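You operate a simulated robot arm through the tools that you are given. There is no shell and no other tool. Be economical: measure what you need, move in short steps, check, and stop when the job is done.

You run a simulated robot arm. Do the job below in one go: nothing can be reset, and whatever is moved stays where it is left.

Task
Filter sample RJ-3 into the FILTERED bottle with the beige pump.
Fine: bottle under the filter cup, cup down, pour it all in, dial to PUMP; when the cup is empty switch off, dial to VENT; sample bottle back, the other untouched; spill no more than a splash. Set down upright: filtered bottle, what you pick out.

Only the result counts: the job must be done as asked and must still hold three seconds after the hand-in. Knocking over, shifting, dropping, spilling or breaking anything else fails it.

Robot
A 6-joint arm with a two-finger gripper on a trunk, on a base that drives. Base frame: it is fixed to the floor where the robot stands at the start and does not move with it; the origin is under the middle of the robot, x ahead of it, y to its left, z up; the surface under the hand at the start is at about z = 755. Readings come in mm, degrees, newtons and seconds.
With the tool pointing down near the work surface it reaches from about 300 to 740 mm from the robot's upright axis, wherever it stands. Its first joint turns from -166.0 to 166.0 degrees. Places, roughly: filter cup [700, 100, 1000]; pump dial [600, 400, 900]; pump switch [600, 500, 900]. Payload 1.57 kg.
The TCP is the grasp point between the finger pads, 21 mm short of the fingertips. In the tool frame z runs along the fingers and y along their closing line. The gripper opens to 70 mm. The gripper's body begins 50 mm behind the TCP.
Orientation is told as [roll, pitch, yaw] about the base's x, y, z axes, in that order, counted from this pose: with the fingers straight down and closing along the base's y, the tool's x points along the base's -x, its y along +y and its z along -z.

Tools
- The arm moves only by the tool move_arm. Its argument "series" is a list of rows, each a list of 3 entries, a list of its own where there are three numbers: the shift along the base's x, y, z in mm, then the turn, a rotation vector about the base's x, y, z in degrees, then the closure, from 0 (fully open) to 1 (shut). In form: [[[tx, ty, tz], [wx, wy, wz], gripper], ...]. A call has 1 to 20 rows; each row shifts and turns the commanded pose from where the row before left it. Each row takes 0.2 s and may step no farther than 50 mm and 8.6 degrees from the row before; otherwise, or with a gripper value out of range, the whole call is refused. A pose out of reach is approached as far as the arm can. The call stops where the force on the tool passes 50 N (or 10 N more than at its start, if that is more) or the arm is blocked; 0.2 s more then pass. Each finger halts on what it meets, pressing with about 25 N; the grip force reading is that of the motor and also rises with nothing between the fingers. The clock runs only during rows and for 0.2 s after the last one: add rows that do not move to give the fingers time. It gives the time, the measured TCP pose, the force on the tool (base axes), the opening and the grip force at its end, in the units of the frame above (readings bear some noise), with the torque about the TCP (base axes, N m) and any sound that the robot's microphone picked up.
- Cameras (640 x 400 px; columns grow to the right, rows downward): "scene" is now at [29.6, 143.4, 1496.9]; the picture's right is [-0.12, -0.99, 0.00], its down [-0.58, 0.07, -0.81] and it looks along [0.80, -0.10, -0.59] (base axes); focal length 294 px, centre (320, 200). "wrist" rides on the gripper at [79, 4, -81] in the tool frame; the picture's right is [-0.05, 1.00, 0.00], its down [-0.67, -0.04, -0.74] and it looks along [-0.74, -0.04, 0.67] (tool axes); focal length 256 px, centre (320, 200). There is no depth. A picture from a camera that has moved, and an enlarged one, comes with that camera's place and axes in the base frame and with its lens.
- grab_frame(camera): a new picture of that camera. No time passes.
- roll_base(legs): drives the robot by 1 to 6 legs, each [ahead, left, turn to the left] in mm, mm and degrees, along the robot's own axes; the way and the turn of a leg run together, so that a leg with both is an arc; at most 1500 mm and 180 degrees a leg. The arm and the cameras ride along, it lands a little off, and it stops where it bumps. It gives what a move gives.
- head_to(pan, tilt): turns the head with the scene camera to pan (to the left, within 155 degrees either way) and tilt (down, from -29 to 69), counted from straight ahead of the robot. It gives what a move gives.
- zoom(camera, box): a new picture of the part [left, top, right, bottom] of that camera's present view, enlarged. No time passes.
- close_job(): hands the job in; it is judged then, once.

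Go step by step. Nothing tells you exact positions but the pictures and the camera data: compare them with the known pose of the tool, close in by small moves and look again before you grip or let go. The budget is 120 turns and 90 pictures, counting those below and the enlarged ones. Unless the task says otherwise, let go and move clear before handing in, and close with one line.

The tools are called after "Request:" as a command line: name --argument value ..., lists and objects as JSON in quotes. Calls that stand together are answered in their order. move_arm: Moves the arm, as the interface text tells. Its arguments: {"type":"object","properties":{"series":{"type":"array","items":{"type":"array"}}},"required":["series"]} The other tools are called the same way: roll_base (legs) drives the base; head_to (pan, tilt) turns the head that bears the scene camera; grab_frame (camera) takes a picture; zoom (camera, box) takes an enlarged picture of a part of a camera's view; close_job () hands the job in.

At the start:

```text
time_s: 0.0
position: [392.3, -34.7, 1286.4]
tool_rot: [0.0, 0.0, 0.0]
ft_force: [0.1, 0.7, -0.6]
torque: [-0.01, -0.01, 0.02]
gripper_width: 69.9
gripper_force: 0.0
robot x, y, heading: [-4.2, 1.6, -0.2]
head pan, tilt: [-7.0, 36.0]
```

scene: 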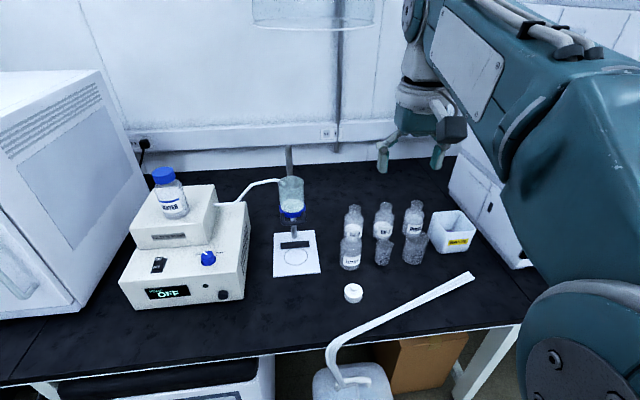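
wrist: 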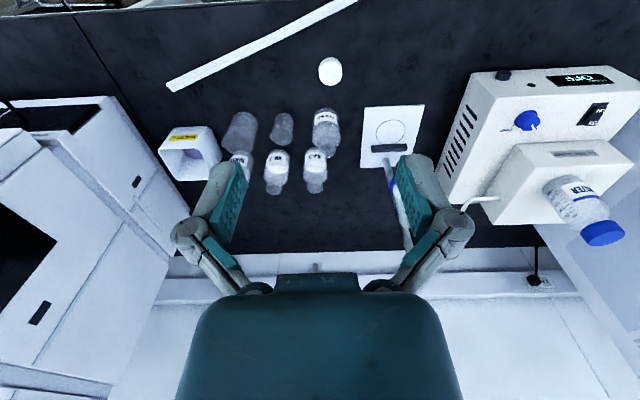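

I see a pump with a WATER bottle on top, a filter cup on a stand, a group of bottles and a white bin. I'll zoom in to read labels.

Request:
zoom --camera "scene" --box '[320, 180, 480, 310]'

Request:
zoom --camera "scene" --box '[110, 130, 350, 310]'

Request:
zoom --camera "wrist" --box '[150, 40, 440, 220]'

```text
3.08 times, centred on (400, 245) of scene
camera zoom: at [29.6, 143.4, 1496.9], right [-0.12, -0.99, 0.0], down [-0.58, 0.07, -0.81], along [0.8, -0.1, -0.59], focal length 904 px, centre (74, 62)
```

zoom: 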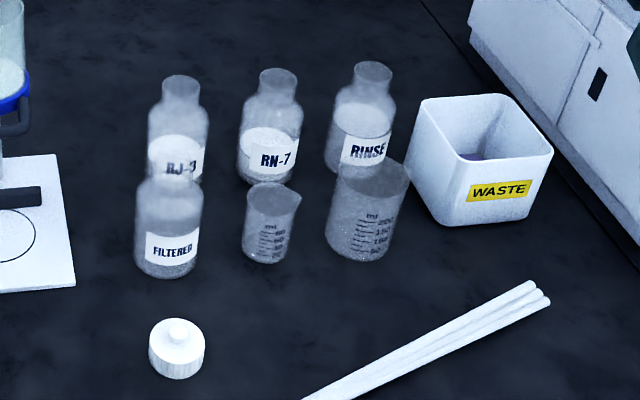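

```text
2.22 times, centred on (230, 220) of scene
camera zoom: at [29.6, 143.4, 1496.9], right [-0.12, -0.99, 0.0], down [-0.58, 0.07, -0.81], along [0.8, -0.1, -0.59], focal length 653 px, centre (520, 156)
```

zoom: 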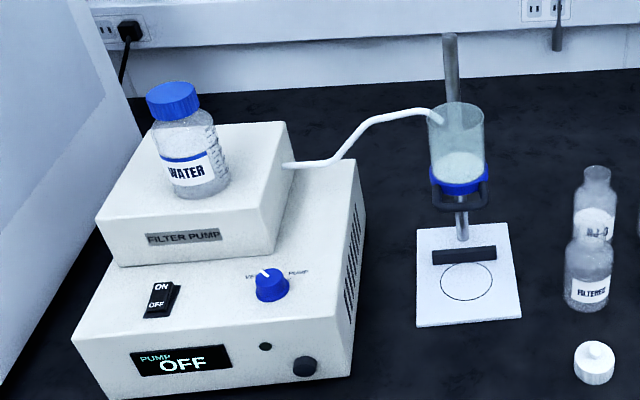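

```text
2.21 times, centred on (295, 130) of wrist
camera zoom: at [313.1, -29.8, 1366.6], right [0.05, 1.0, 0.0], down [0.67, -0.04, 0.74], along [0.74, -0.04, -0.67], focal length 565 px, centre (375, 354)
```

zoom: 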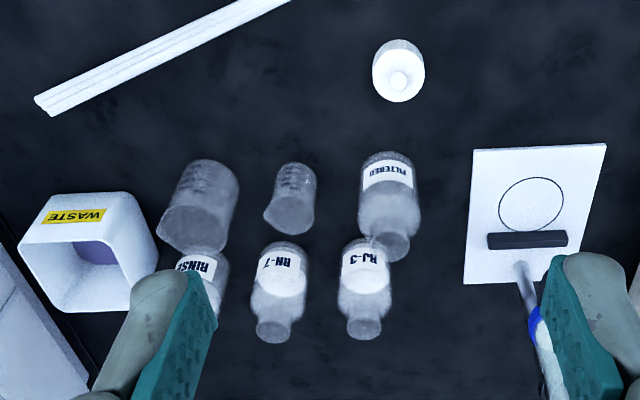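

Request:
zoom --camera "scene" --box '[260, 140, 340, 285]'

Request:
zoom --camera "scene" --box '[130, 230, 260, 310]'

Request:
zoom --camera "scene" --box '[250, 260, 500, 400]'

```text
2.76 times, centred on (300, 212) of scene
camera zoom: at [29.6, 143.4, 1496.9], right [-0.12, -0.99, 0.0], down [-0.58, 0.07, -0.81], along [0.8, -0.1, -0.59], focal length 810 px, centre (375, 166)
```

zoom: 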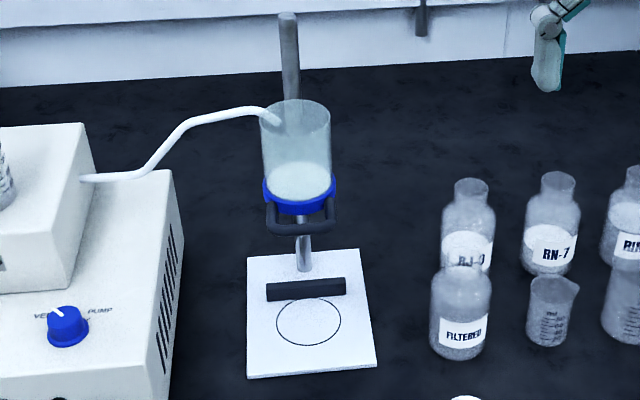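

```text
4.92 times, centred on (195, 270) of scene
camera zoom: at [29.6, 143.4, 1496.9], right [-0.12, -0.99, 0.0], down [-0.58, 0.07, -0.81], along [0.8, -0.1, -0.59], focal length 1446 px, centre (935, -145)
```

zoom: 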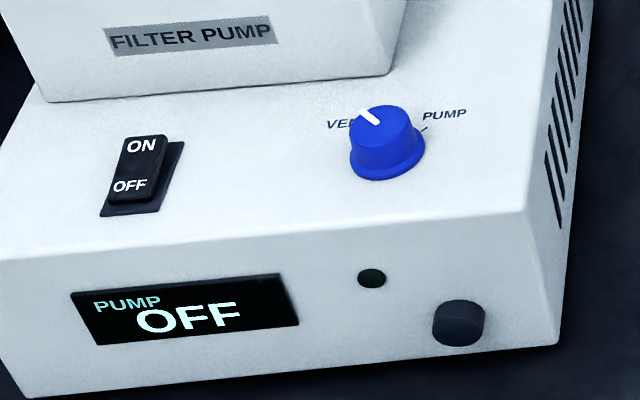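

```text
2.56 times, centred on (375, 330) of scene
camera zoom: at [29.6, 143.4, 1496.9], right [-0.12, -0.99, 0.0], down [-0.58, 0.07, -0.81], along [0.8, -0.1, -0.59], focal length 752 px, centre (179, -133)
```

zoom: 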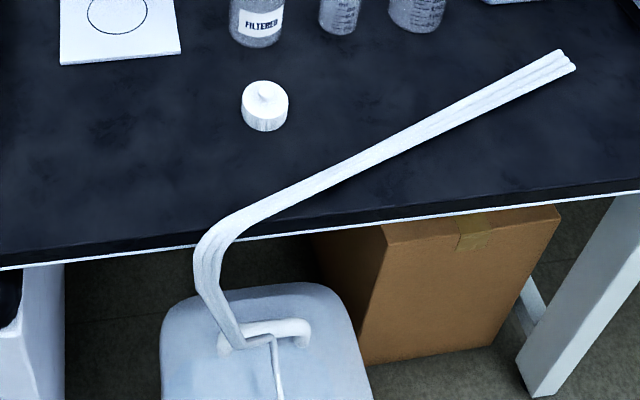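

RJ-3 stands at about (801,-78), FILTERED at about (676,-40), the circle at about (719,137) and the dial is at VENT. I'll tilt the gripper forward and come closer to the FILTERED neck to measure.

Request:
move_arm --series '[[[10, 0, -25], [0, -7, 0], 0], [[10, 0, -25], [0, -7, 0], 0], [[10, 0, -25], [0, -7, 0], 0], [[10, 0, -25], [0, -7, 0], 0], [[10, 0, -25], [0, -7, 0], 0], [[10, 0, -25], [0, -7, 0], 0], [[10, 0, -25], [0, -7, 0], 0], [[5, 0, -25], [0, -6, 0], 0], [[5, 0, -25], [0, 0, 0], 0]]'

Request:
grab_frame --camera "wrist"

Request:
grab_frame --camera "scene"

```text
time_s: 2.0
position: [467.1, -31.9, 1078.6]
tool_rot: [-1.2, -54.2, 2.4]
ft_force: [1.2, 0.1, 0.0]
torque: [0.03, 0.04, -0.03]
gripper_width: 69.7
gripper_force: 0.0
out of reach, approached as far as the arm can: row 8, 9
robot x, y, heading: [-1.0, -3.6, -0.1]
head pan, tilt: [-7.0, 36.0]
```

```text
81 pictures are left
camera wrist: at [356.1, -31.0, 1061.5], right [0.01, 1.0, 0.03], down [-0.22, -0.03, 0.98], along [0.98, -0.01, 0.22], focal length 256 px, centre (320, 200)
```

wrist: 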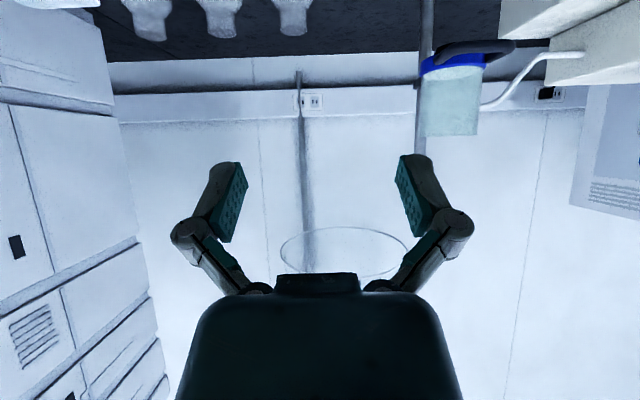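

```text
80 pictures are left
camera scene: at [29.4, 143.4, 1496.9], right [-0.12, -0.99, 0.0], down [-0.58, 0.07, -0.81], along [0.8, -0.1, -0.59], focal length 294 px, centre (320, 200)
```

scene: 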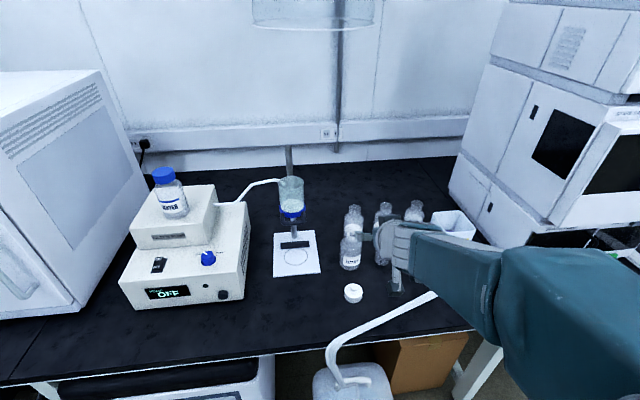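

The wrist camera looks too far upward in this pose, so I'll rely on the scene camera. I'm zooming on FILTERED and RJ-3 for precise measures.

Request:
zoom --camera "scene" --box '[330, 190, 410, 280]'

```text
4.44 times, centred on (370, 235) of scene
camera zoom: at [29.4, 143.4, 1496.9], right [-0.12, -0.99, 0.0], down [-0.58, 0.07, -0.81], along [0.8, -0.1, -0.59], focal length 1305 px, centre (98, 44)
```

zoom: 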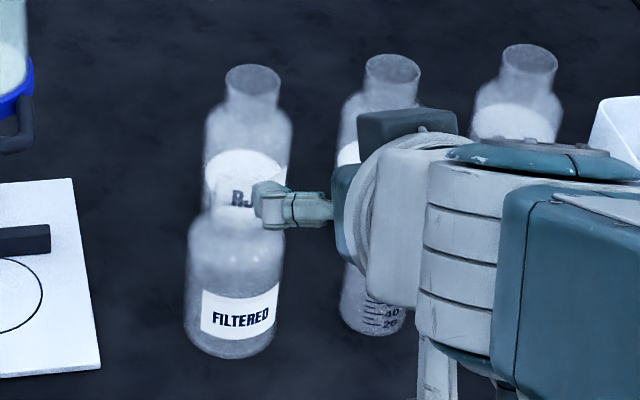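

Request:
move_arm --series '[[[30, -2, -30], [0, 0, 0], 0], [[30, -3, -30], [0, 0, 0], 0], [[30, -3, -30], [0, 0, 0], 0], [[28, -2, -30], [0, 0, 0], 0], [[0, 0, 0], [0, 0, 0], 0]]'

Request:
zoom --camera "scene" --box '[310, 180, 430, 280]'

```text
time_s: 3.2
position: [583.5, -43.0, 960.5]
tool_rot: [0.1, -55.0, 0.1]
ft_force: [0.5, -0.3, 0.7]
torque: [0.01, -0.03, -0.01]
gripper_width: 69.8
gripper_force: 0.1
robot x, y, heading: [-0.4, -0.4, -0.0]
head pan, tilt: [-7.0, 36.0]
```

```text
4.00 times, centred on (370, 230) of scene
camera zoom: at [30.4, 143.2, 1496.9], right [-0.12, -0.99, 0.0], down [-0.59, 0.07, -0.81], along [0.8, -0.1, -0.59], focal length 1175 px, centre (120, 80)
```

zoom: 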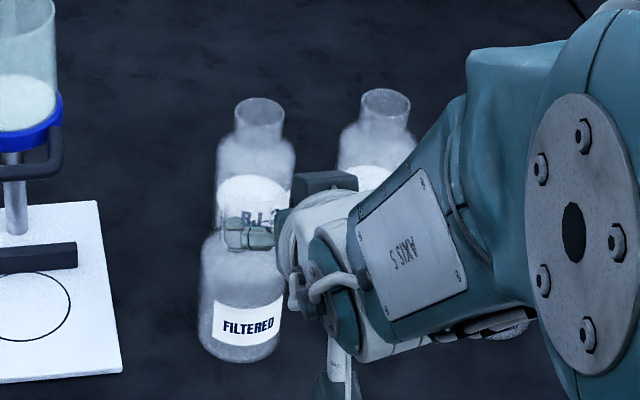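

Request:
move_arm --series '[[[25, 0, -21], [0, 0, 0], 0], [[25, 0, -21], [0, 0, 0], 0], [[20, 0, -18], [0, 0, 0], 0], [[16, 0, -14], [0, 0, 0], 0], [[10, 0, -9], [0, 0, 0], 0], [[0, 0, 0], [0, 0, 0], 0]]'

Request:
zoom --camera "scene" --box '[310, 190, 430, 290]'

Request:
grab_frame --camera "wrist"

```text
time_s: 4.6
position: [684.5, -47.7, 880.0]
tool_rot: [0.5, -54.8, 0.1]
ft_force: [-0.2, 0.3, 0.5]
torque: [0.04, -0.03, -0.01]
gripper_width: 69.7
gripper_force: 0.2
out of reach, approached as far as the arm can: row 3
robot x, y, heading: [-2.4, 2.6, -0.0]
head pan, tilt: [-7.0, 36.0]
```

```text
4.00 times, centred on (370, 240) of scene
camera zoom: at [30.9, 143.2, 1496.9], right [-0.12, -0.99, 0.0], down [-0.59, 0.07, -0.81], along [0.8, -0.1, -0.59], focal length 1175 px, centre (120, 40)
```

zoom: 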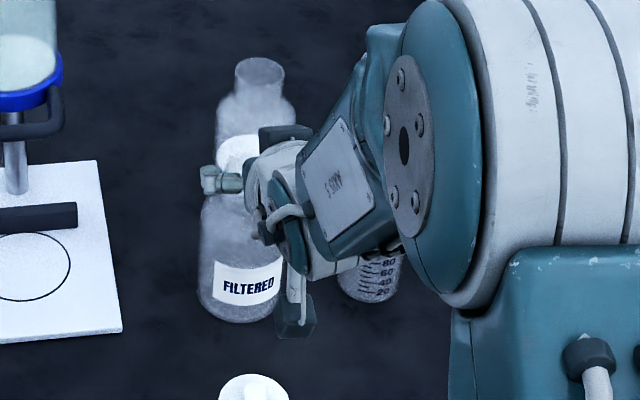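

```text
76 pictures are left
camera wrist: at [572.3, -44.5, 861.8], right [0.02, 1.0, 0.05], down [-0.22, -0.04, 0.97], along [0.97, -0.03, 0.22], focal length 256 px, centre (320, 200)
```

wrist: 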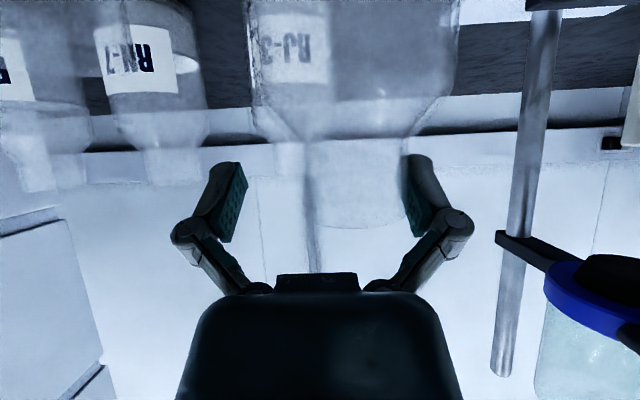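

The neck is off-centre to the left by about 12–15 mm in the wrist view, so I'll shift +y and recheck.

Request:
move_arm --series '[[[0, 6, 0], [0, 0, 0], 0], [[0, 6, 0], [0, 0, 0], 0], [[0, 0, 0], [0, 0, 0], 0]]'

Request:
grab_frame --camera "wrist"

```text
time_s: 5.4
position: [685.4, -47.5, 882.4]
tool_rot: [0.7, -54.7, -0.1]
ft_force: [0.6, -0.3, 0.0]
torque: [0.02, -0.01, 0.0]
gripper_width: 69.9
gripper_force: 0.0
out of reach, approached as far as the arm can: row 1, 2
robot x, y, heading: [-1.3, 0.4, 0.0]
head pan, tilt: [-7.0, 36.0]
```

```text
75 pictures are left
camera wrist: at [573.0, -43.3, 863.2], right [0.02, 1.0, 0.05], down [-0.22, -0.04, 0.97], along [0.97, -0.03, 0.22], focal length 256 px, centre (320, 200)
```

wrist: 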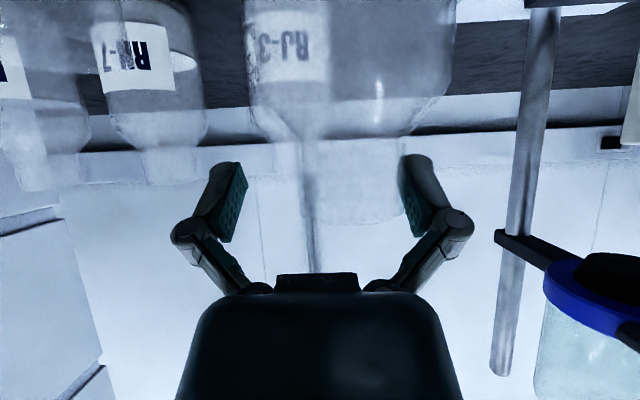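

The arm is near a wrist singularity here. I'll back out along the finger axis and turn to a flatter tool pitch in free space.

Request:
move_arm --series '[[[-25, 0, 20], [0, 0, 0], 0], [[-25, 0, 20], [0, 0, 0], 0], [[-25, 0, 20], [0, 0, 0], 0], [[-25, 0, 20], [0, 0, 0], 0], [[0, 0, 20], [0, -6, 0], 0], [[0, 0, 0], [0, -6, 0], 0], [[0, 0, 0], [0, -6, 0], 0], [[0, 0, 0], [0, -6, 0], 0], [[0, 0, 0], [0, 0, 0], 0]]'

Request:
grab_frame --camera "scene"

```text
time_s: 7.4
position: [582.0, -81.2, 982.0]
tool_rot: [0.9, -78.8, -0.4]
ft_force: [-1.1, 0.1, 0.1]
torque: [-0.06, -0.02, 0.01]
gripper_width: 70.2
gripper_force: 0.1
out of reach, approached as far as the arm can: row 6, 7, 8
robot x, y, heading: [-1.6, 3.4, 0.1]
head pan, tilt: [-7.0, 36.0]
```

```text
74 pictures are left
camera scene: at [30.3, 142.9, 1497.0], right [-0.12, -0.99, 0.0], down [-0.58, 0.07, -0.81], along [0.8, -0.1, -0.59], focal length 294 px, centre (320, 200)
```

scene: 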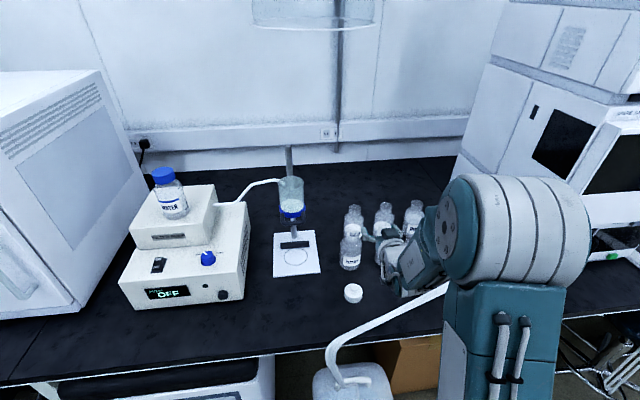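

The limit seems tied to the tool direction relative to the radial. I'll yaw the tool about 20° left and see whether y frees up.

Request:
move_arm --series '[[[-10, 0, 0], [0, 0, 7], 0], [[-10, 0, 0], [0, 0, 7], 0], [[0, 0, 0], [0, 0, 6], 0], [[0, 10, 0], [0, 0, 0], 0], [[0, 10, 0], [0, 0, 0], 0], [[0, 0, 0], [0, 0, 0], 0]]'

```text
time_s: 8.8
position: [559.0, -58.9, 983.0]
tool_rot: [0.0, -78.9, 20.1]
ft_force: [-0.4, -0.5, -0.3]
torque: [-0.02, -0.01, 0.0]
gripper_width: 69.9
gripper_force: 0.1
robot x, y, heading: [1.1, 1.0, -0.0]
head pan, tilt: [-7.0, 36.0]
```

Request:
move_arm --series '[[[8, -5, -40], [0, 0, 0], 0], [[8, -4, -40], [0, 0, 0], 0], [[6, -4, 0], [0, 0, 0], 0], [[0, 0, 0], [0, 0, 0], 0]]'

Request:
grab_frame --camera "wrist"

Request:
zoom --camera "scene" --box '[310, 190, 430, 290]'

```text
time_s: 9.8
position: [582.6, -75.7, 902.7]
tool_rot: [0.1, -78.9, 20.0]
ft_force: [0.5, 0.2, -0.4]
torque: [-0.01, -0.02, 0.02]
gripper_width: 70.0
gripper_force: 0.2
robot x, y, heading: [-0.4, 0.7, 0.0]
head pan, tilt: [-7.0, 36.0]
```

```text
73 pictures are left
camera wrist: at [492.0, -103.5, 840.3], right [-0.33, 0.94, 0.05], down [-0.55, -0.24, 0.8], along [0.76, 0.23, 0.6], focal length 256 px, centre (320, 200)
```

wrist: 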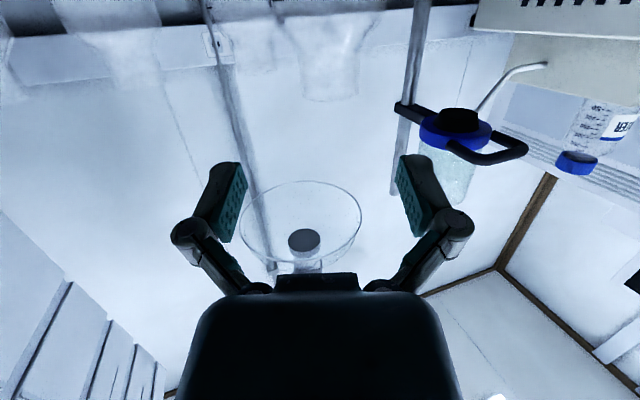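

```text
4.00 times, centred on (370, 240) of scene
camera zoom: at [30.5, 142.5, 1497.0], right [-0.12, -0.99, 0.0], down [-0.59, 0.07, -0.81], along [0.8, -0.1, -0.59], focal length 1175 px, centre (120, 40)
```

zoom: 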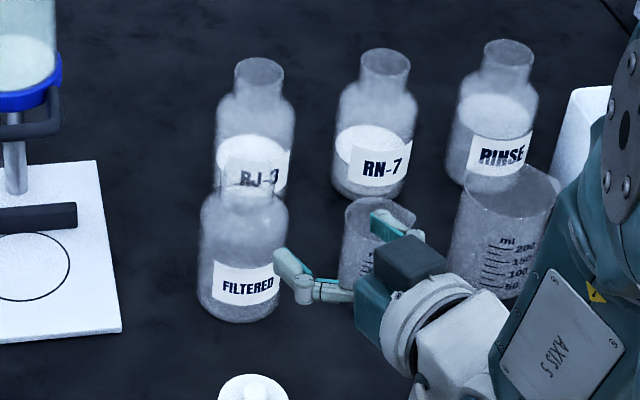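

Request:
move_arm --series '[[[25, 12, -6], [0, 0, 0], 0], [[25, 12, -6], [0, 0, 0], 0], [[20, 9, -6], [0, 0, 0], 0], [[14, 5, -4], [0, 0, 0], 0], [[0, 0, 0], [0, 0, 0], 0]]'

Request:
grab_frame --camera "wrist"

Request:
zoom --camera "scene" --box '[310, 190, 430, 290]'

```text
time_s: 11.0
position: [664.1, -34.7, 881.3]
tool_rot: [0.0, -78.9, 19.9]
ft_force: [0.1, -0.1, 0.6]
torque: [-0.02, -0.01, 0.02]
gripper_width: 70.0
gripper_force: 0.1
robot x, y, heading: [-3.6, 0.1, 0.0]
head pan, tilt: [-7.0, 36.0]
```

```text
71 pictures are left
camera wrist: at [575.2, -63.3, 818.2], right [-0.33, 0.94, 0.05], down [-0.55, -0.24, 0.8], along [0.76, 0.24, 0.6], focal length 256 px, centre (320, 200)
```

wrist: 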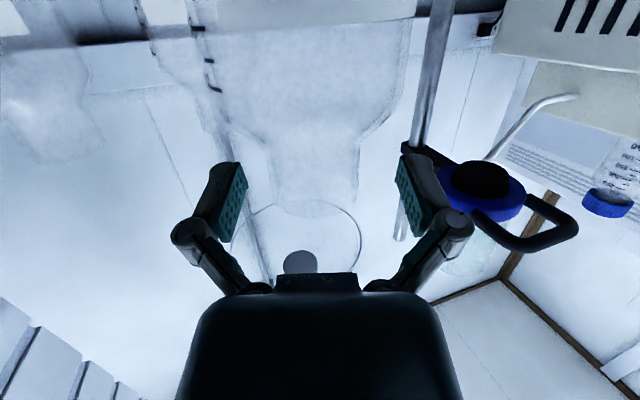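

```text
4.00 times, centred on (370, 240) of scene
camera zoom: at [30.8, 143.1, 1496.9], right [-0.12, -0.99, 0.0], down [-0.59, 0.07, -0.81], along [0.8, -0.1, -0.59], focal length 1175 px, centre (120, 40)
```

zoom: 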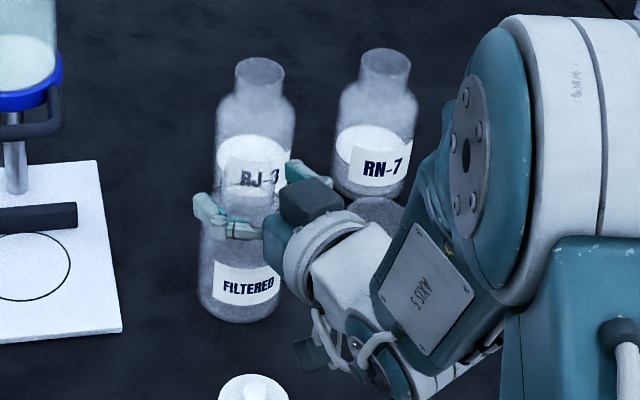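

Request:
move_arm --series '[[[9, 2, -3], [0, 0, 0], 0], [[9, 2, -3], [0, 0, 0], 0], [[0, 0, 0], [0, 0, 0], 0.3], [[0, 0, 0], [0, 0, 0], 0.6], [[0, 0, 0], [0, 0, 0], 1], [[0, 0, 0], [0, 0, 0], 1], [[0, 0, 0], [0, 0, 0], 1]]'

Request:
grab_frame --camera "wrist"

```text
time_s: 12.6
position: [684.7, -31.2, 875.3]
tool_rot: [0.1, -79.0, 20.2]
ft_force: [0.1, -0.7, 2.7]
torque: [-0.02, -0.14, -0.01]
gripper_width: 40.0
gripper_force: 24.8
robot x, y, heading: [1.1, -0.9, -0.1]
head pan, tilt: [-7.0, 36.0]
```

```text
69 pictures are left
camera wrist: at [593.2, -59.0, 812.8], right [-0.33, 0.94, 0.05], down [-0.56, -0.24, 0.8], along [0.76, 0.24, 0.6], focal length 256 px, centre (320, 200)
```

wrist: 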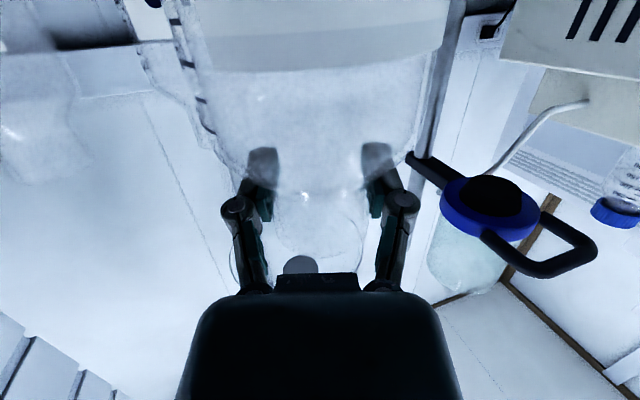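

FILTERED is gripped at the neck (40 mm). I'll lift a little and carry it left toward the plate, yawing further left.

Request:
move_arm --series '[[[0, 0, 8], [0, 0, 0], 1], [[0, 0, 12], [0, 0, 0], 1], [[0, 0, 12], [0, 0, 0], 1], [[-5, 15, 0], [0, 0, 3], 1], [[-5, 20, 0], [0, 0, 3], 1], [[-5, 20, 0], [0, 0, 3], 1], [[-5, 20, 0], [0, 0, 3], 1], [[0, 20, 0], [0, 0, 3], 1], [[0, 15, 0], [0, 0, 0], 1], [[0, 0, 0], [0, 0, 0], 1]]'

Request:
grab_frame --camera "scene"

Request:
grab_frame --camera "wrist"

```text
time_s: 14.8
position: [664.1, 79.1, 904.7]
tool_rot: [-0.1, -78.9, 35.1]
ft_force: [0.6, -0.3, -1.6]
torque: [0.01, 0.0, -0.01]
gripper_width: 39.8
gripper_force: 24.7
robot x, y, heading: [1.6, -0.8, 0.0]
head pan, tilt: [-7.0, 36.0]
```

```text
68 pictures are left
camera scene: at [31.0, 143.7, 1496.9], right [-0.12, -0.99, 0.0], down [-0.59, 0.07, -0.81], along [0.8, -0.1, -0.59], focal length 294 px, centre (320, 200)
```

scene: 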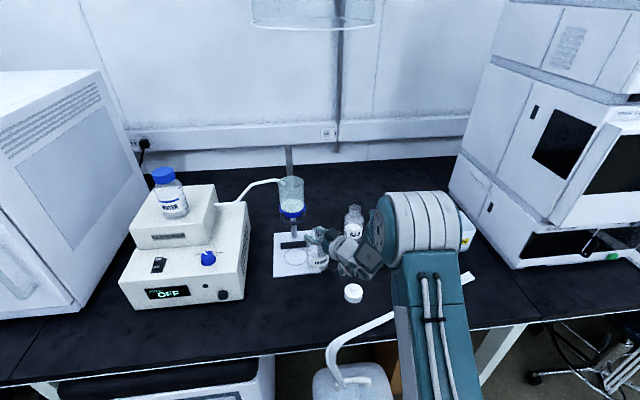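

```text
67 pictures are left
camera wrist: at [585.1, 27.9, 843.2], right [-0.56, 0.82, 0.05], down [-0.47, -0.37, 0.8], along [0.68, 0.43, 0.6], focal length 256 px, centre (320, 200)
```

wrist: 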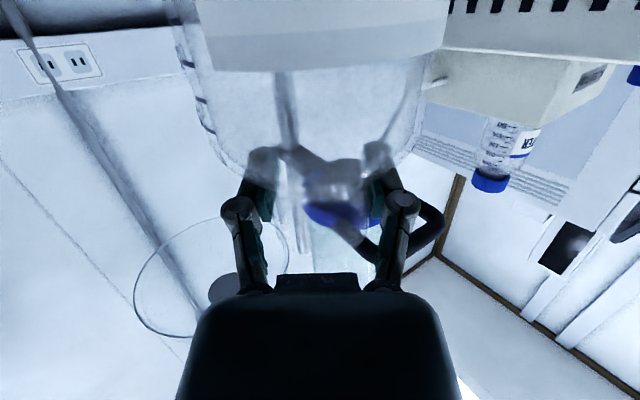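

Request:
move_arm --series '[[[8, 14, 0], [0, 0, 0], 1], [[10, 14, 0], [0, 0, 0], 1], [[12, 14, 0], [0, 0, 0], 1], [[12, 14, 0], [0, 0, 0], 1], [[8, 2, 0], [0, 0, 0], 1], [[0, 0, 0], [0, 0, 0], 1]]'

Request:
zoom --camera "scene" --box '[250, 170, 370, 290]'

Request:
grab_frame --camera "wrist"

```text
time_s: 16.2
position: [713.8, 136.6, 905.4]
tool_rot: [0.0, -78.9, 35.1]
ft_force: [-0.6, -0.9, -2.0]
torque: [-0.03, -0.02, -0.02]
gripper_width: 39.7
gripper_force: 24.6
robot x, y, heading: [1.4, 0.7, -0.3]
head pan, tilt: [-7.0, 36.0]
```

```text
3.33 times, centred on (310, 230) of scene
camera zoom: at [31.2, 144.1, 1496.8], right [-0.12, -0.99, 0.0], down [-0.59, 0.07, -0.81], along [0.8, -0.1, -0.59], focal length 979 px, centre (353, 100)
```

zoom: 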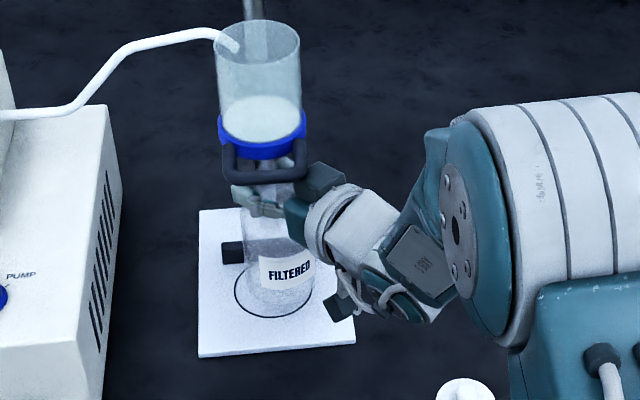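

```text
65 pictures are left
camera wrist: at [633.8, 86.3, 843.6], right [-0.56, 0.82, 0.05], down [-0.47, -0.37, 0.8], along [0.68, 0.42, 0.6], focal length 256 px, centre (320, 200)
```

wrist: 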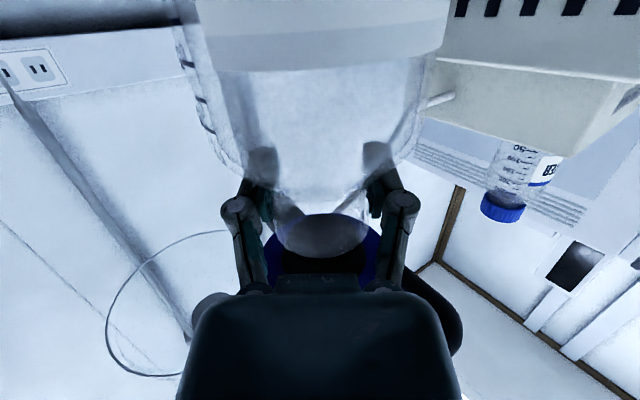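

Bottle is nearly above the circle; it needs about 5 mm more in x and 4 mm in y. Then I'll lower carefully.

Request:
move_arm --series '[[[3, 2, 0], [0, 0, 0], 1], [[2, 2, 0], [0, 0, 0], 1], [[0, 0, -6], [0, 0, 0], 1], [[0, 0, -6], [0, 0, 0], 1], [[0, 0, -3], [0, 0, 0], 1], [[0, 0, 0], [0, 0, 0], 1]]'

Request:
zoom --camera "scene" --box '[260, 180, 340, 290]'

```text
time_s: 17.6
position: [717.3, 141.1, 891.6]
tool_rot: [-0.1, -78.8, 35.1]
ft_force: [-0.3, -0.1, -2.3]
torque: [0.02, -0.01, 0.01]
gripper_width: 39.7
gripper_force: 25.2
robot x, y, heading: [3.4, -0.3, 0.2]
head pan, tilt: [-7.0, 36.0]
```

```text
3.64 times, centred on (300, 235) of scene
camera zoom: at [31.2, 143.9, 1496.8], right [-0.12, -0.99, 0.0], down [-0.59, 0.07, -0.81], along [0.8, -0.1, -0.59], focal length 1068 px, centre (393, 73)
```

zoom: 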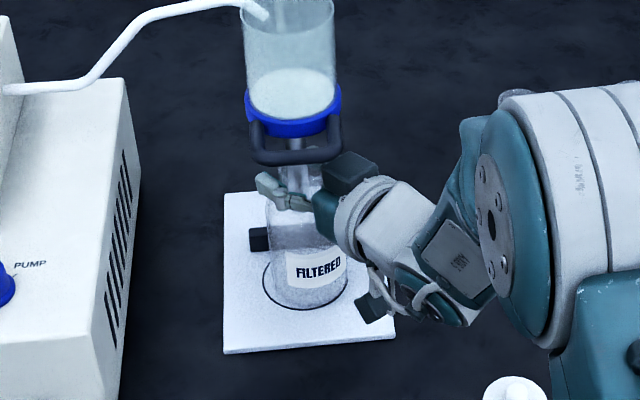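

Request:
move_arm --series '[[[0, 0, -2], [0, 0, 0], 1], [[0, 0, -2], [0, 0, 0], 1], [[0, 0, -2], [0, 0, 0], 1], [[0, 0, 0], [0, 0, 0], 1]]'

```text
time_s: 18.6
position: [719.1, 141.0, 885.7]
tool_rot: [-0.1, -78.9, 35.1]
ft_force: [-1.4, 0.0, -3.1]
torque: [0.05, -0.04, 0.03]
gripper_width: 39.7
gripper_force: 25.1
robot x, y, heading: [-4.0, -0.2, -0.1]
head pan, tilt: [-7.0, 36.0]
```

Request:
move_arm --series '[[[0, 0, -1], [0, 0, 0], 1], [[0, 0, -1], [0, 0, 0], 1], [[0, 0, 0], [0, 0, 0], 1]]'

```text
time_s: 19.4
position: [718.8, 141.4, 883.8]
tool_rot: [-0.1, -79.0, 35.0]
ft_force: [0.0, -0.3, -1.5]
torque: [-0.01, 0.0, -0.02]
gripper_width: 40.0
gripper_force: 25.3
robot x, y, heading: [-1.1, -0.6, -0.1]
head pan, tilt: [-7.0, 36.0]
```

Request:
move_arm --series '[[[0, 0, -1], [0, 0, 0], 1], [[0, 0, -1], [0, 0, 0], 1], [[0, 0, 0], [0, 0, 0], 1]]'

```text
time_s: 20.2
position: [719.1, 141.0, 882.3]
tool_rot: [-0.3, -79.1, 35.3]
ft_force: [2.4, -2.8, 10.1]
torque: [-0.19, 0.14, 0.09]
gripper_width: 39.7
gripper_force: 25.1
robot x, y, heading: [-3.4, -2.1, -0.2]
head pan, tilt: [-7.0, 36.0]
```

Contact with the plate. I'll release and back straight out.

Request:
move_arm --series '[[[0, 0, 0.7], [0, 0, 0], 1], [[0, 0, 0], [0, 0, 0], 0.7], [[0, 0, 0], [0, 0, 0], 0.4], [[0, 0, 0], [0, 0, 0], 0], [[0, 0, 0], [0, 0, 0], 0], [[0, 0, 0], [0, 0, 0], 0], [[-10, -7, 2], [0, 0, 0], 0], [[-20, -14, 3], [0, 0, 0], 0], [[-20, -14, 3], [0, 0, 0], 0], [[-25, -17, 3], [0, 0, 0], 0], [[-25, -17, 3], [0, 0, 0], 0], [[0, 0, 0], [0, 0, 0], 0]]'

Request:
zoom --camera "scene" --box '[260, 160, 340, 290]'

Request:
grab_frame --camera "wrist"

```text
time_s: 22.8
position: [618.1, 70.5, 896.6]
tool_rot: [0.0, -78.9, 35.0]
ft_force: [0.2, 0.8, 0.8]
torque: [0.01, 0.01, 0.0]
gripper_width: 70.0
gripper_force: 0.1
robot x, y, heading: [-0.8, -1.6, 0.3]
head pan, tilt: [-7.0, 36.0]
```

```text
3.08 times, centred on (300, 225) of scene
camera zoom: at [30.6, 143.3, 1496.9], right [-0.12, -0.99, 0.0], down [-0.59, 0.07, -0.81], along [0.8, -0.1, -0.59], focal length 904 px, centre (382, 123)
```

zoom: 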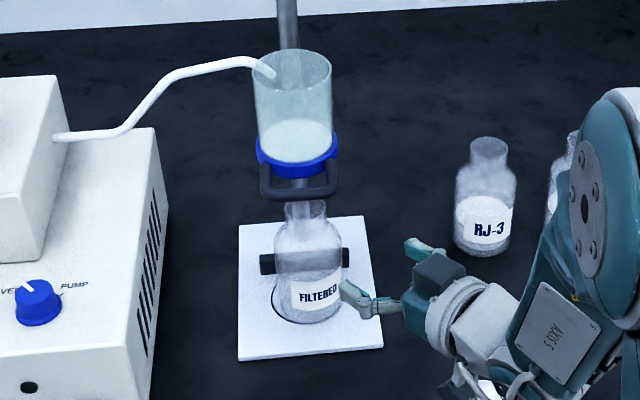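

```text
62 pictures are left
camera wrist: at [539.5, 19.5, 833.6], right [-0.56, 0.82, 0.05], down [-0.47, -0.38, 0.8], along [0.68, 0.43, 0.6], focal length 256 px, centre (320, 200)
```

wrist: 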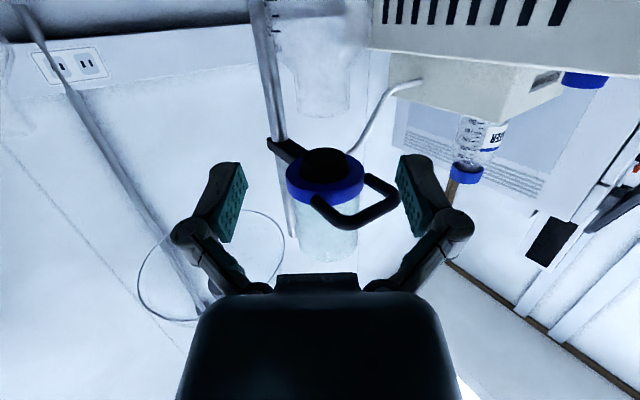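

FILTERED stands in the circle. The handle's front bar is at about (650,140,969), so I'll go up, close the fingers and place them above it to press the cup down.

Request:
move_arm --series '[[[0, 0, 35], [0, 0, 0], 0.5], [[0, 0, 35], [0, 0, 0], 1], [[0, 0, 38], [0, 0, 0], 1], [[5, 15, 0], [0, 0, 0], 1], [[5, 15, 0], [0, 0, 0], 1], [[6, 16, 0], [0, 0, 0], 1], [[6, 16, 0], [0, 0, 0], 1], [[0, 0, 0], [0, 0, 0], 1]]'

Request:
zoom --camera "scene" --box '[260, 150, 340, 280]'

Request:
grab_frame --camera "wrist"

```text
time_s: 24.6
position: [639.4, 132.8, 1003.3]
tool_rot: [0.0, -78.9, 35.0]
ft_force: [1.1, 0.1, -0.6]
torque: [-0.02, 0.04, 0.0]
gripper_width: 0.0
gripper_force: 24.7
robot x, y, heading: [-1.7, 1.2, 0.1]
head pan, tilt: [-7.0, 36.0]
```

```text
3.08 times, centred on (300, 215) of scene
camera zoom: at [30.6, 144.1, 1496.8], right [-0.12, -0.99, 0.0], down [-0.59, 0.07, -0.81], along [0.8, -0.1, -0.59], focal length 904 px, centre (382, 154)
```

zoom: 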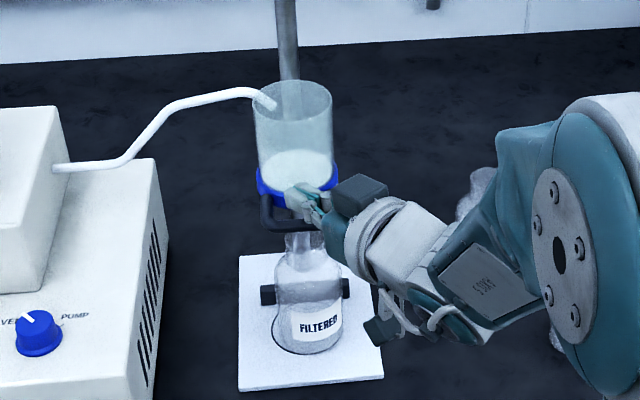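

```text
60 pictures are left
camera wrist: at [560.7, 83.4, 942.2], right [-0.56, 0.82, 0.05], down [-0.47, -0.37, 0.8], along [0.68, 0.42, 0.6], focal length 256 px, centre (320, 200)
```

wrist: 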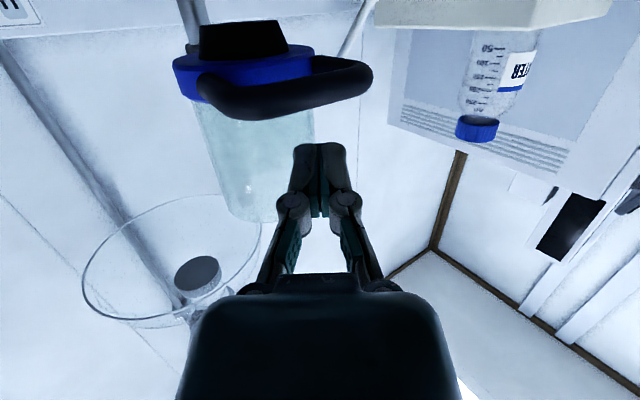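

The fingertips are above the front bar. I'll press down gently.

Request:
move_arm --series '[[[0, 0, -8], [0, 0, 0], 1], [[0, 0, -6], [0, 0, 0], 1], [[0, 0, -5], [0, 0, 0], 1], [[0, 0, -5], [0, 0, 0], 1], [[0, 0, -5], [0, 0, 0], 1], [[0, 0, -5], [0, 0, 0], 1]]'

Request:
zoom --camera "scene" --box '[260, 150, 340, 280]'

```text
time_s: 26.0
position: [640.5, 134.9, 969.0]
tool_rot: [0.0, -78.8, 35.0]
ft_force: [0.1, 0.7, 0.1]
torque: [0.0, 0.02, -0.03]
gripper_width: 0.0
gripper_force: 24.9
robot x, y, heading: [-1.1, 0.8, -0.1]
head pan, tilt: [-7.0, 36.0]
```

```text
3.08 times, centred on (300, 215) of scene
camera zoom: at [30.6, 143.8, 1496.9], right [-0.12, -0.99, 0.0], down [-0.59, 0.07, -0.81], along [0.8, -0.1, -0.59], focal length 904 px, centre (382, 154)
```

zoom: 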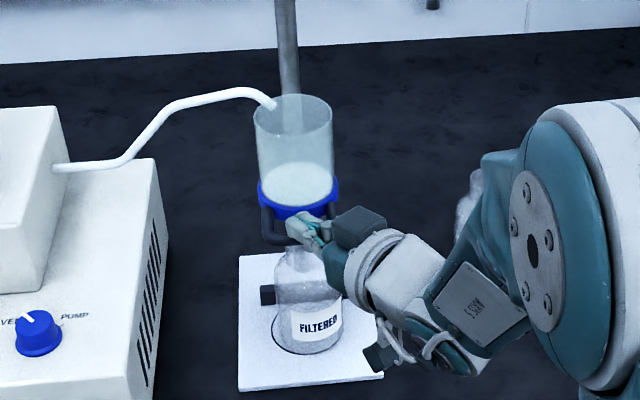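

The cup slides down with the press; continuing.

Request:
move_arm --series '[[[0, 0, -5], [0, 0, 0], 1], [[0, 0, -5], [0, 0, 0], 1], [[0, 0, -5], [0, 0, 0], 1], [[0, 0, -5], [0, 0, 0], 1], [[0, 0, -3], [0, 0, 0], 1], [[0, 0, 0], [0, 0, 0], 1]]'

Request:
grab_frame --camera "wrist"

Request:
zoom --camera "scene" --box '[260, 150, 340, 280]'

```text
time_s: 27.4
position: [640.1, 134.9, 946.3]
tool_rot: [0.0, -78.9, 35.0]
ft_force: [0.2, 0.6, 0.9]
torque: [-0.01, -0.02, 0.01]
gripper_width: 0.0
gripper_force: 25.4
robot x, y, heading: [-1.7, -0.4, 0.1]
head pan, tilt: [-7.0, 36.0]
```

```text
58 pictures are left
camera wrist: at [561.2, 84.4, 883.8], right [-0.56, 0.82, 0.05], down [-0.47, -0.37, 0.8], along [0.68, 0.43, 0.6], focal length 256 px, centre (320, 200)
```

wrist: 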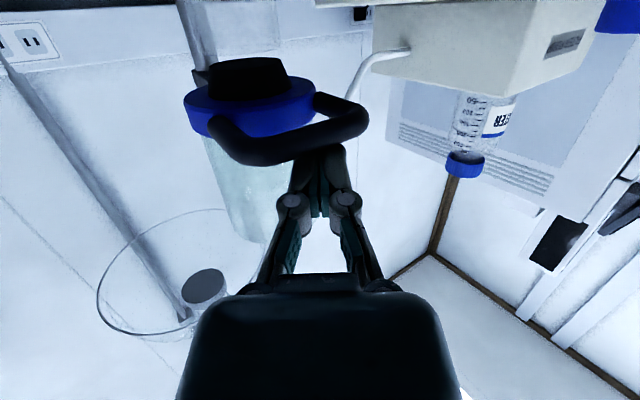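

```text
3.08 times, centred on (300, 215) of scene
camera zoom: at [30.7, 143.8, 1496.9], right [-0.12, -0.99, 0.0], down [-0.59, 0.07, -0.81], along [0.8, -0.1, -0.59], focal length 904 px, centre (382, 154)
```

zoom: 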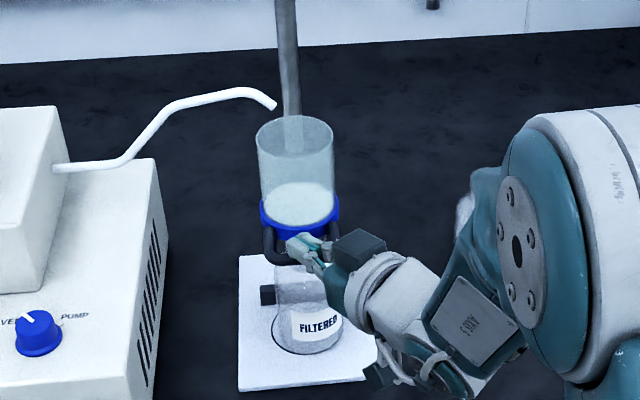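

Request:
move_arm --series '[[[0, 0, -4], [0, 0, 0], 1], [[0, 0, -3], [0, 0, 0], 1], [[0, 0, -3], [0, 0, 0], 1], [[0, 0, -2], [0, 0, 0], 1], [[0, 0, 0], [0, 0, 0], 1]]'

```text
time_s: 28.6
position: [642.3, 135.0, 938.8]
tool_rot: [-0.9, -79.5, 35.9]
ft_force: [0.4, 4.1, 30.7]
torque: [0.59, -0.3, 0.04]
gripper_width: 0.1
gripper_force: 24.5
robot x, y, heading: [-1.7, -2.1, 0.1]
head pan, tilt: [-7.0, 36.0]
```

The cup has met resistance and seems seated. I'll back off upward and look.

Request:
move_arm --series '[[[0, 0, 8], [0, 0, 0], 1], [[0, 0, 20], [0, 0, 0], 1], [[0, 0, 20], [0, 0, 0], 1], [[-20, -14, 20], [0, 0, 0], 1], [[-20, -14, 0], [0, 0, 0], 1], [[-20, -30, 0], [0, 0, 0], 0.5], [[0, -30, 0], [0, 0, 0], 0], [[0, 0, 0], [0, 0, 0], 0]]'

Request:
zoom --camera "scene" --box '[260, 150, 340, 280]'

Request:
grab_frame --camera "wrist"

```text
time_s: 30.4
position: [582.8, 45.2, 1002.8]
tool_rot: [0.1, -78.8, 34.9]
ft_force: [-0.3, 0.3, -0.2]
torque: [0.01, -0.02, -0.01]
gripper_width: 69.6
gripper_force: 0.0
robot x, y, heading: [-3.6, 6.8, 0.1]
head pan, tilt: [-7.0, 36.0]
```

```text
3.08 times, centred on (300, 215) of scene
camera zoom: at [30.3, 143.2, 1496.9], right [-0.12, -0.99, 0.0], down [-0.59, 0.07, -0.81], along [0.8, -0.1, -0.59], focal length 904 px, centre (382, 154)
```

zoom: 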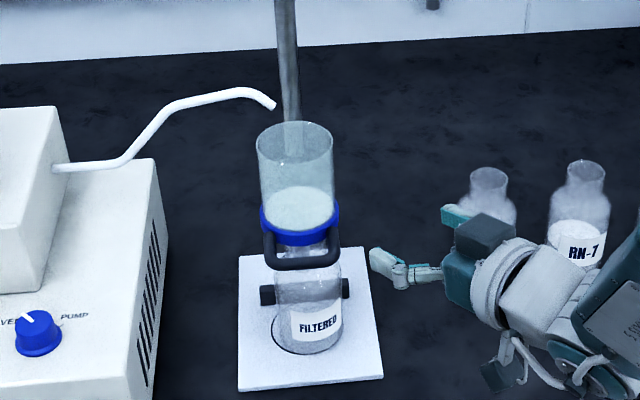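

```text
55 pictures are left
camera wrist: at [503.0, -5.0, 940.6], right [-0.56, 0.82, 0.05], down [-0.47, -0.38, 0.8], along [0.68, 0.43, 0.6], focal length 256 px, centre (320, 200)
```

wrist: 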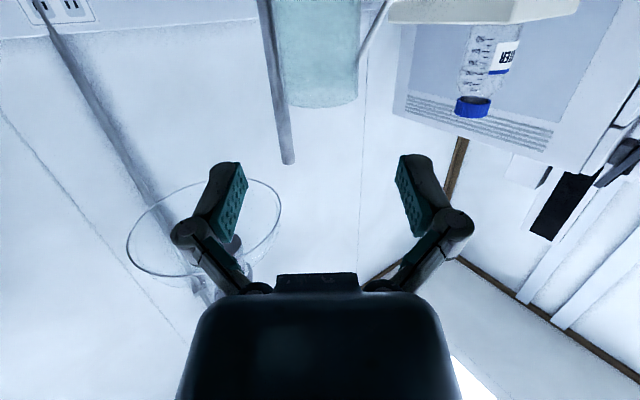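

The cup is seated on the bottle. Now for RJ-3: I'll turn to yaw ~10°, pitch ~-65° and go to a standoff before its neck.

Request:
move_arm --series '[[[5, -20, 0], [0, 0, -6], 0], [[5, -20, 0], [0, 0, -6], 0], [[5, -20, 0], [0, 0, -6], 0], [[5, -20, 0], [0, 0, -7], 0], [[20, -20, 0], [-1.2, 6.9, 0], 0], [[20, -20, -20], [-1.2, 6.9, 0], 0], [[20, -19, -25], [0, 0, 0], 0], [[20, 0, -25], [0, 0, 0], 0], [[0, 0, 0], [0, 0, 0], 0]]'

Request:
grab_frame --camera "wrist"

Request:
zoom --camera "scene" --box '[320, 170, 440, 280]'

```text
time_s: 32.4
position: [681.3, -93.7, 934.6]
tool_rot: [0.1, -64.8, 9.9]
ft_force: [-0.2, -0.6, 0.0]
torque: [0.02, 0.01, 0.0]
gripper_width: 70.3
gripper_force: 0.1
robot x, y, heading: [0.7, 4.6, 0.2]
head pan, tilt: [-7.0, 36.0]
```

```text
54 pictures are left
camera wrist: at [575.8, -107.5, 896.6], right [-0.15, 0.99, 0.05], down [-0.38, -0.1, 0.92], along [0.91, 0.12, 0.39], focal length 256 px, centre (320, 200)
```

wrist: 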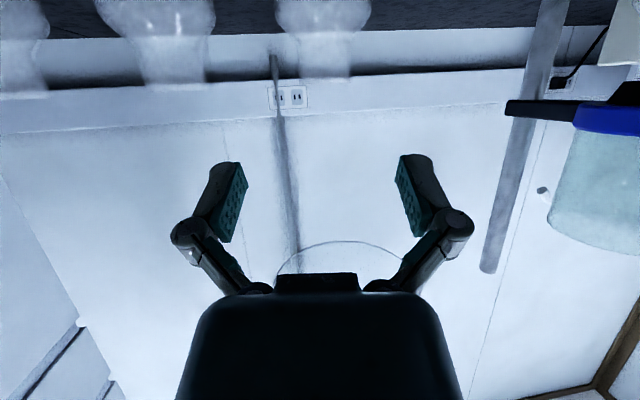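

```text
3.64 times, centred on (380, 225) of scene
camera zoom: at [30.8, 142.9, 1497.0], right [-0.12, -0.99, 0.0], down [-0.59, 0.07, -0.81], along [0.8, -0.1, -0.59], focal length 1068 px, centre (102, 109)
```

zoom: 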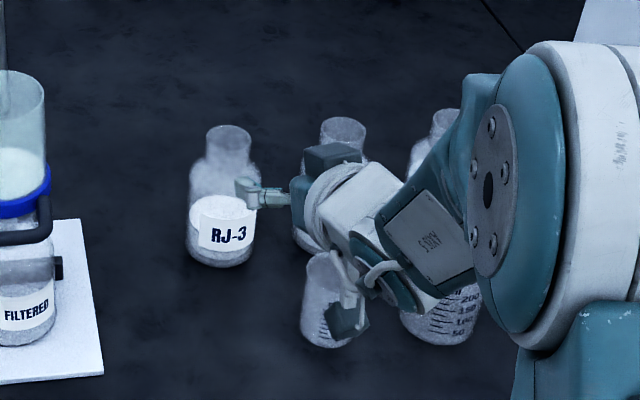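

Request:
move_arm --series '[[[25, 5, -11], [0, 0, 0], 0], [[25, 5, -11], [0, 0, 0], 0], [[25, 5, -11], [0, 0, 0], 0], [[22, 4, -11], [0, 0, 0], 0], [[10, 1, -6], [0, 0, 0], 0], [[0, 0, 0], [0, 0, 0], 0]]'

Request:
grab_frame --camera "wrist"

Request:
zoom --camera "scene" --box '[320, 170, 440, 280]'

```text
time_s: 33.8
position: [789.2, -74.5, 883.8]
tool_rot: [0.1, -64.8, 9.8]
ft_force: [-1.3, -0.3, 0.5]
torque: [0.0, 0.02, -0.01]
gripper_width: 70.0
gripper_force: 0.1
robot x, y, heading: [-0.8, 1.5, -0.0]
head pan, tilt: [-7.0, 36.0]
```

```text
52 pictures are left
camera wrist: at [683.5, -88.1, 845.8], right [-0.15, 0.99, 0.05], down [-0.38, -0.1, 0.92], along [0.91, 0.12, 0.39], focal length 256 px, centre (320, 200)
```

wrist: 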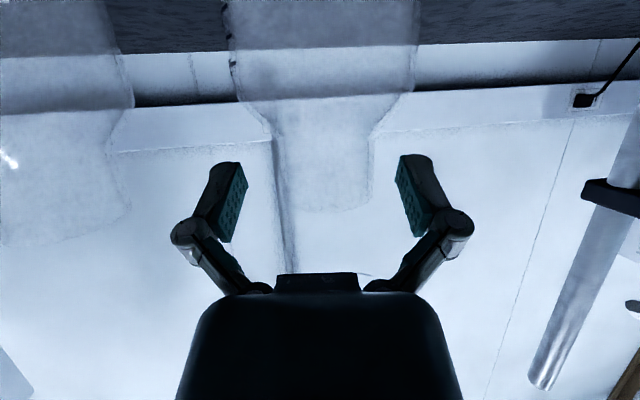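

```text
3.64 times, centred on (380, 225) of scene
camera zoom: at [31.3, 143.0, 1496.9], right [-0.12, -0.99, 0.0], down [-0.59, 0.07, -0.81], along [0.8, -0.1, -0.59], focal length 1068 px, centre (102, 109)
```

zoom: 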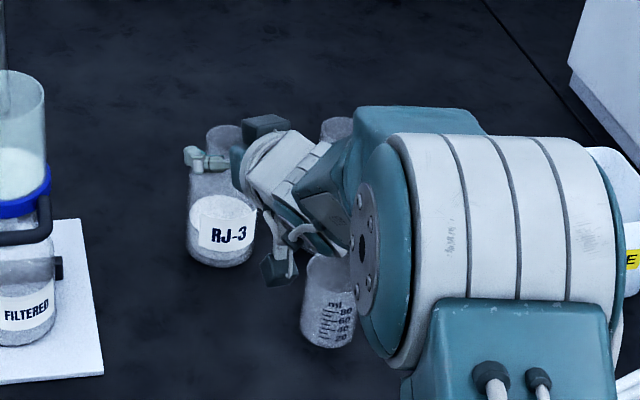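

Request:
move_arm --series '[[[9, 1.5, -4], [0, 0, 0], 0], [[0, 0, 0], [0, 0, 0], 0], [[0, 0, 0], [0, 0, 0], 0.3], [[0, 0, 0], [0, 0, 0], 0.6], [[0, 0, 0], [0, 0, 0], 1], [[0, 0, 0], [0, 0, 0], 1], [[0, 0, 0], [0, 0, 0], 1]]'

Request:
grab_frame --camera "wrist"

```text
time_s: 35.4
position: [797.7, -72.2, 880.2]
tool_rot: [0.0, -65.0, 10.1]
ft_force: [0.5, 1.3, 2.2]
torque: [-0.04, -0.13, -0.03]
gripper_width: 40.0
gripper_force: 24.7
robot x, y, heading: [-1.6, -0.1, 0.0]
head pan, tilt: [-7.0, 36.0]
```

```text
50 pictures are left
camera wrist: at [692.4, -86.5, 842.1], right [-0.15, 0.99, 0.05], down [-0.38, -0.1, 0.92], along [0.91, 0.12, 0.39], focal length 256 px, centre (320, 200)
```

wrist: 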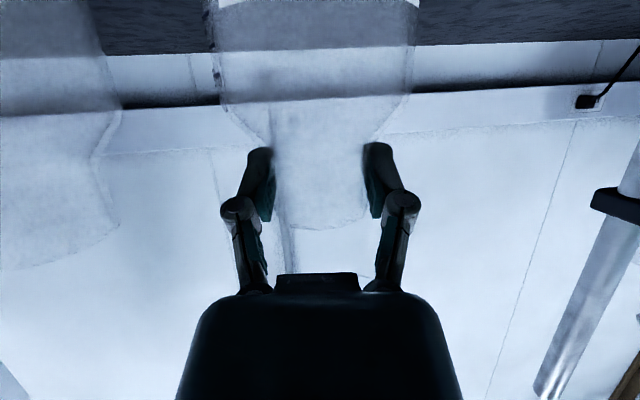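

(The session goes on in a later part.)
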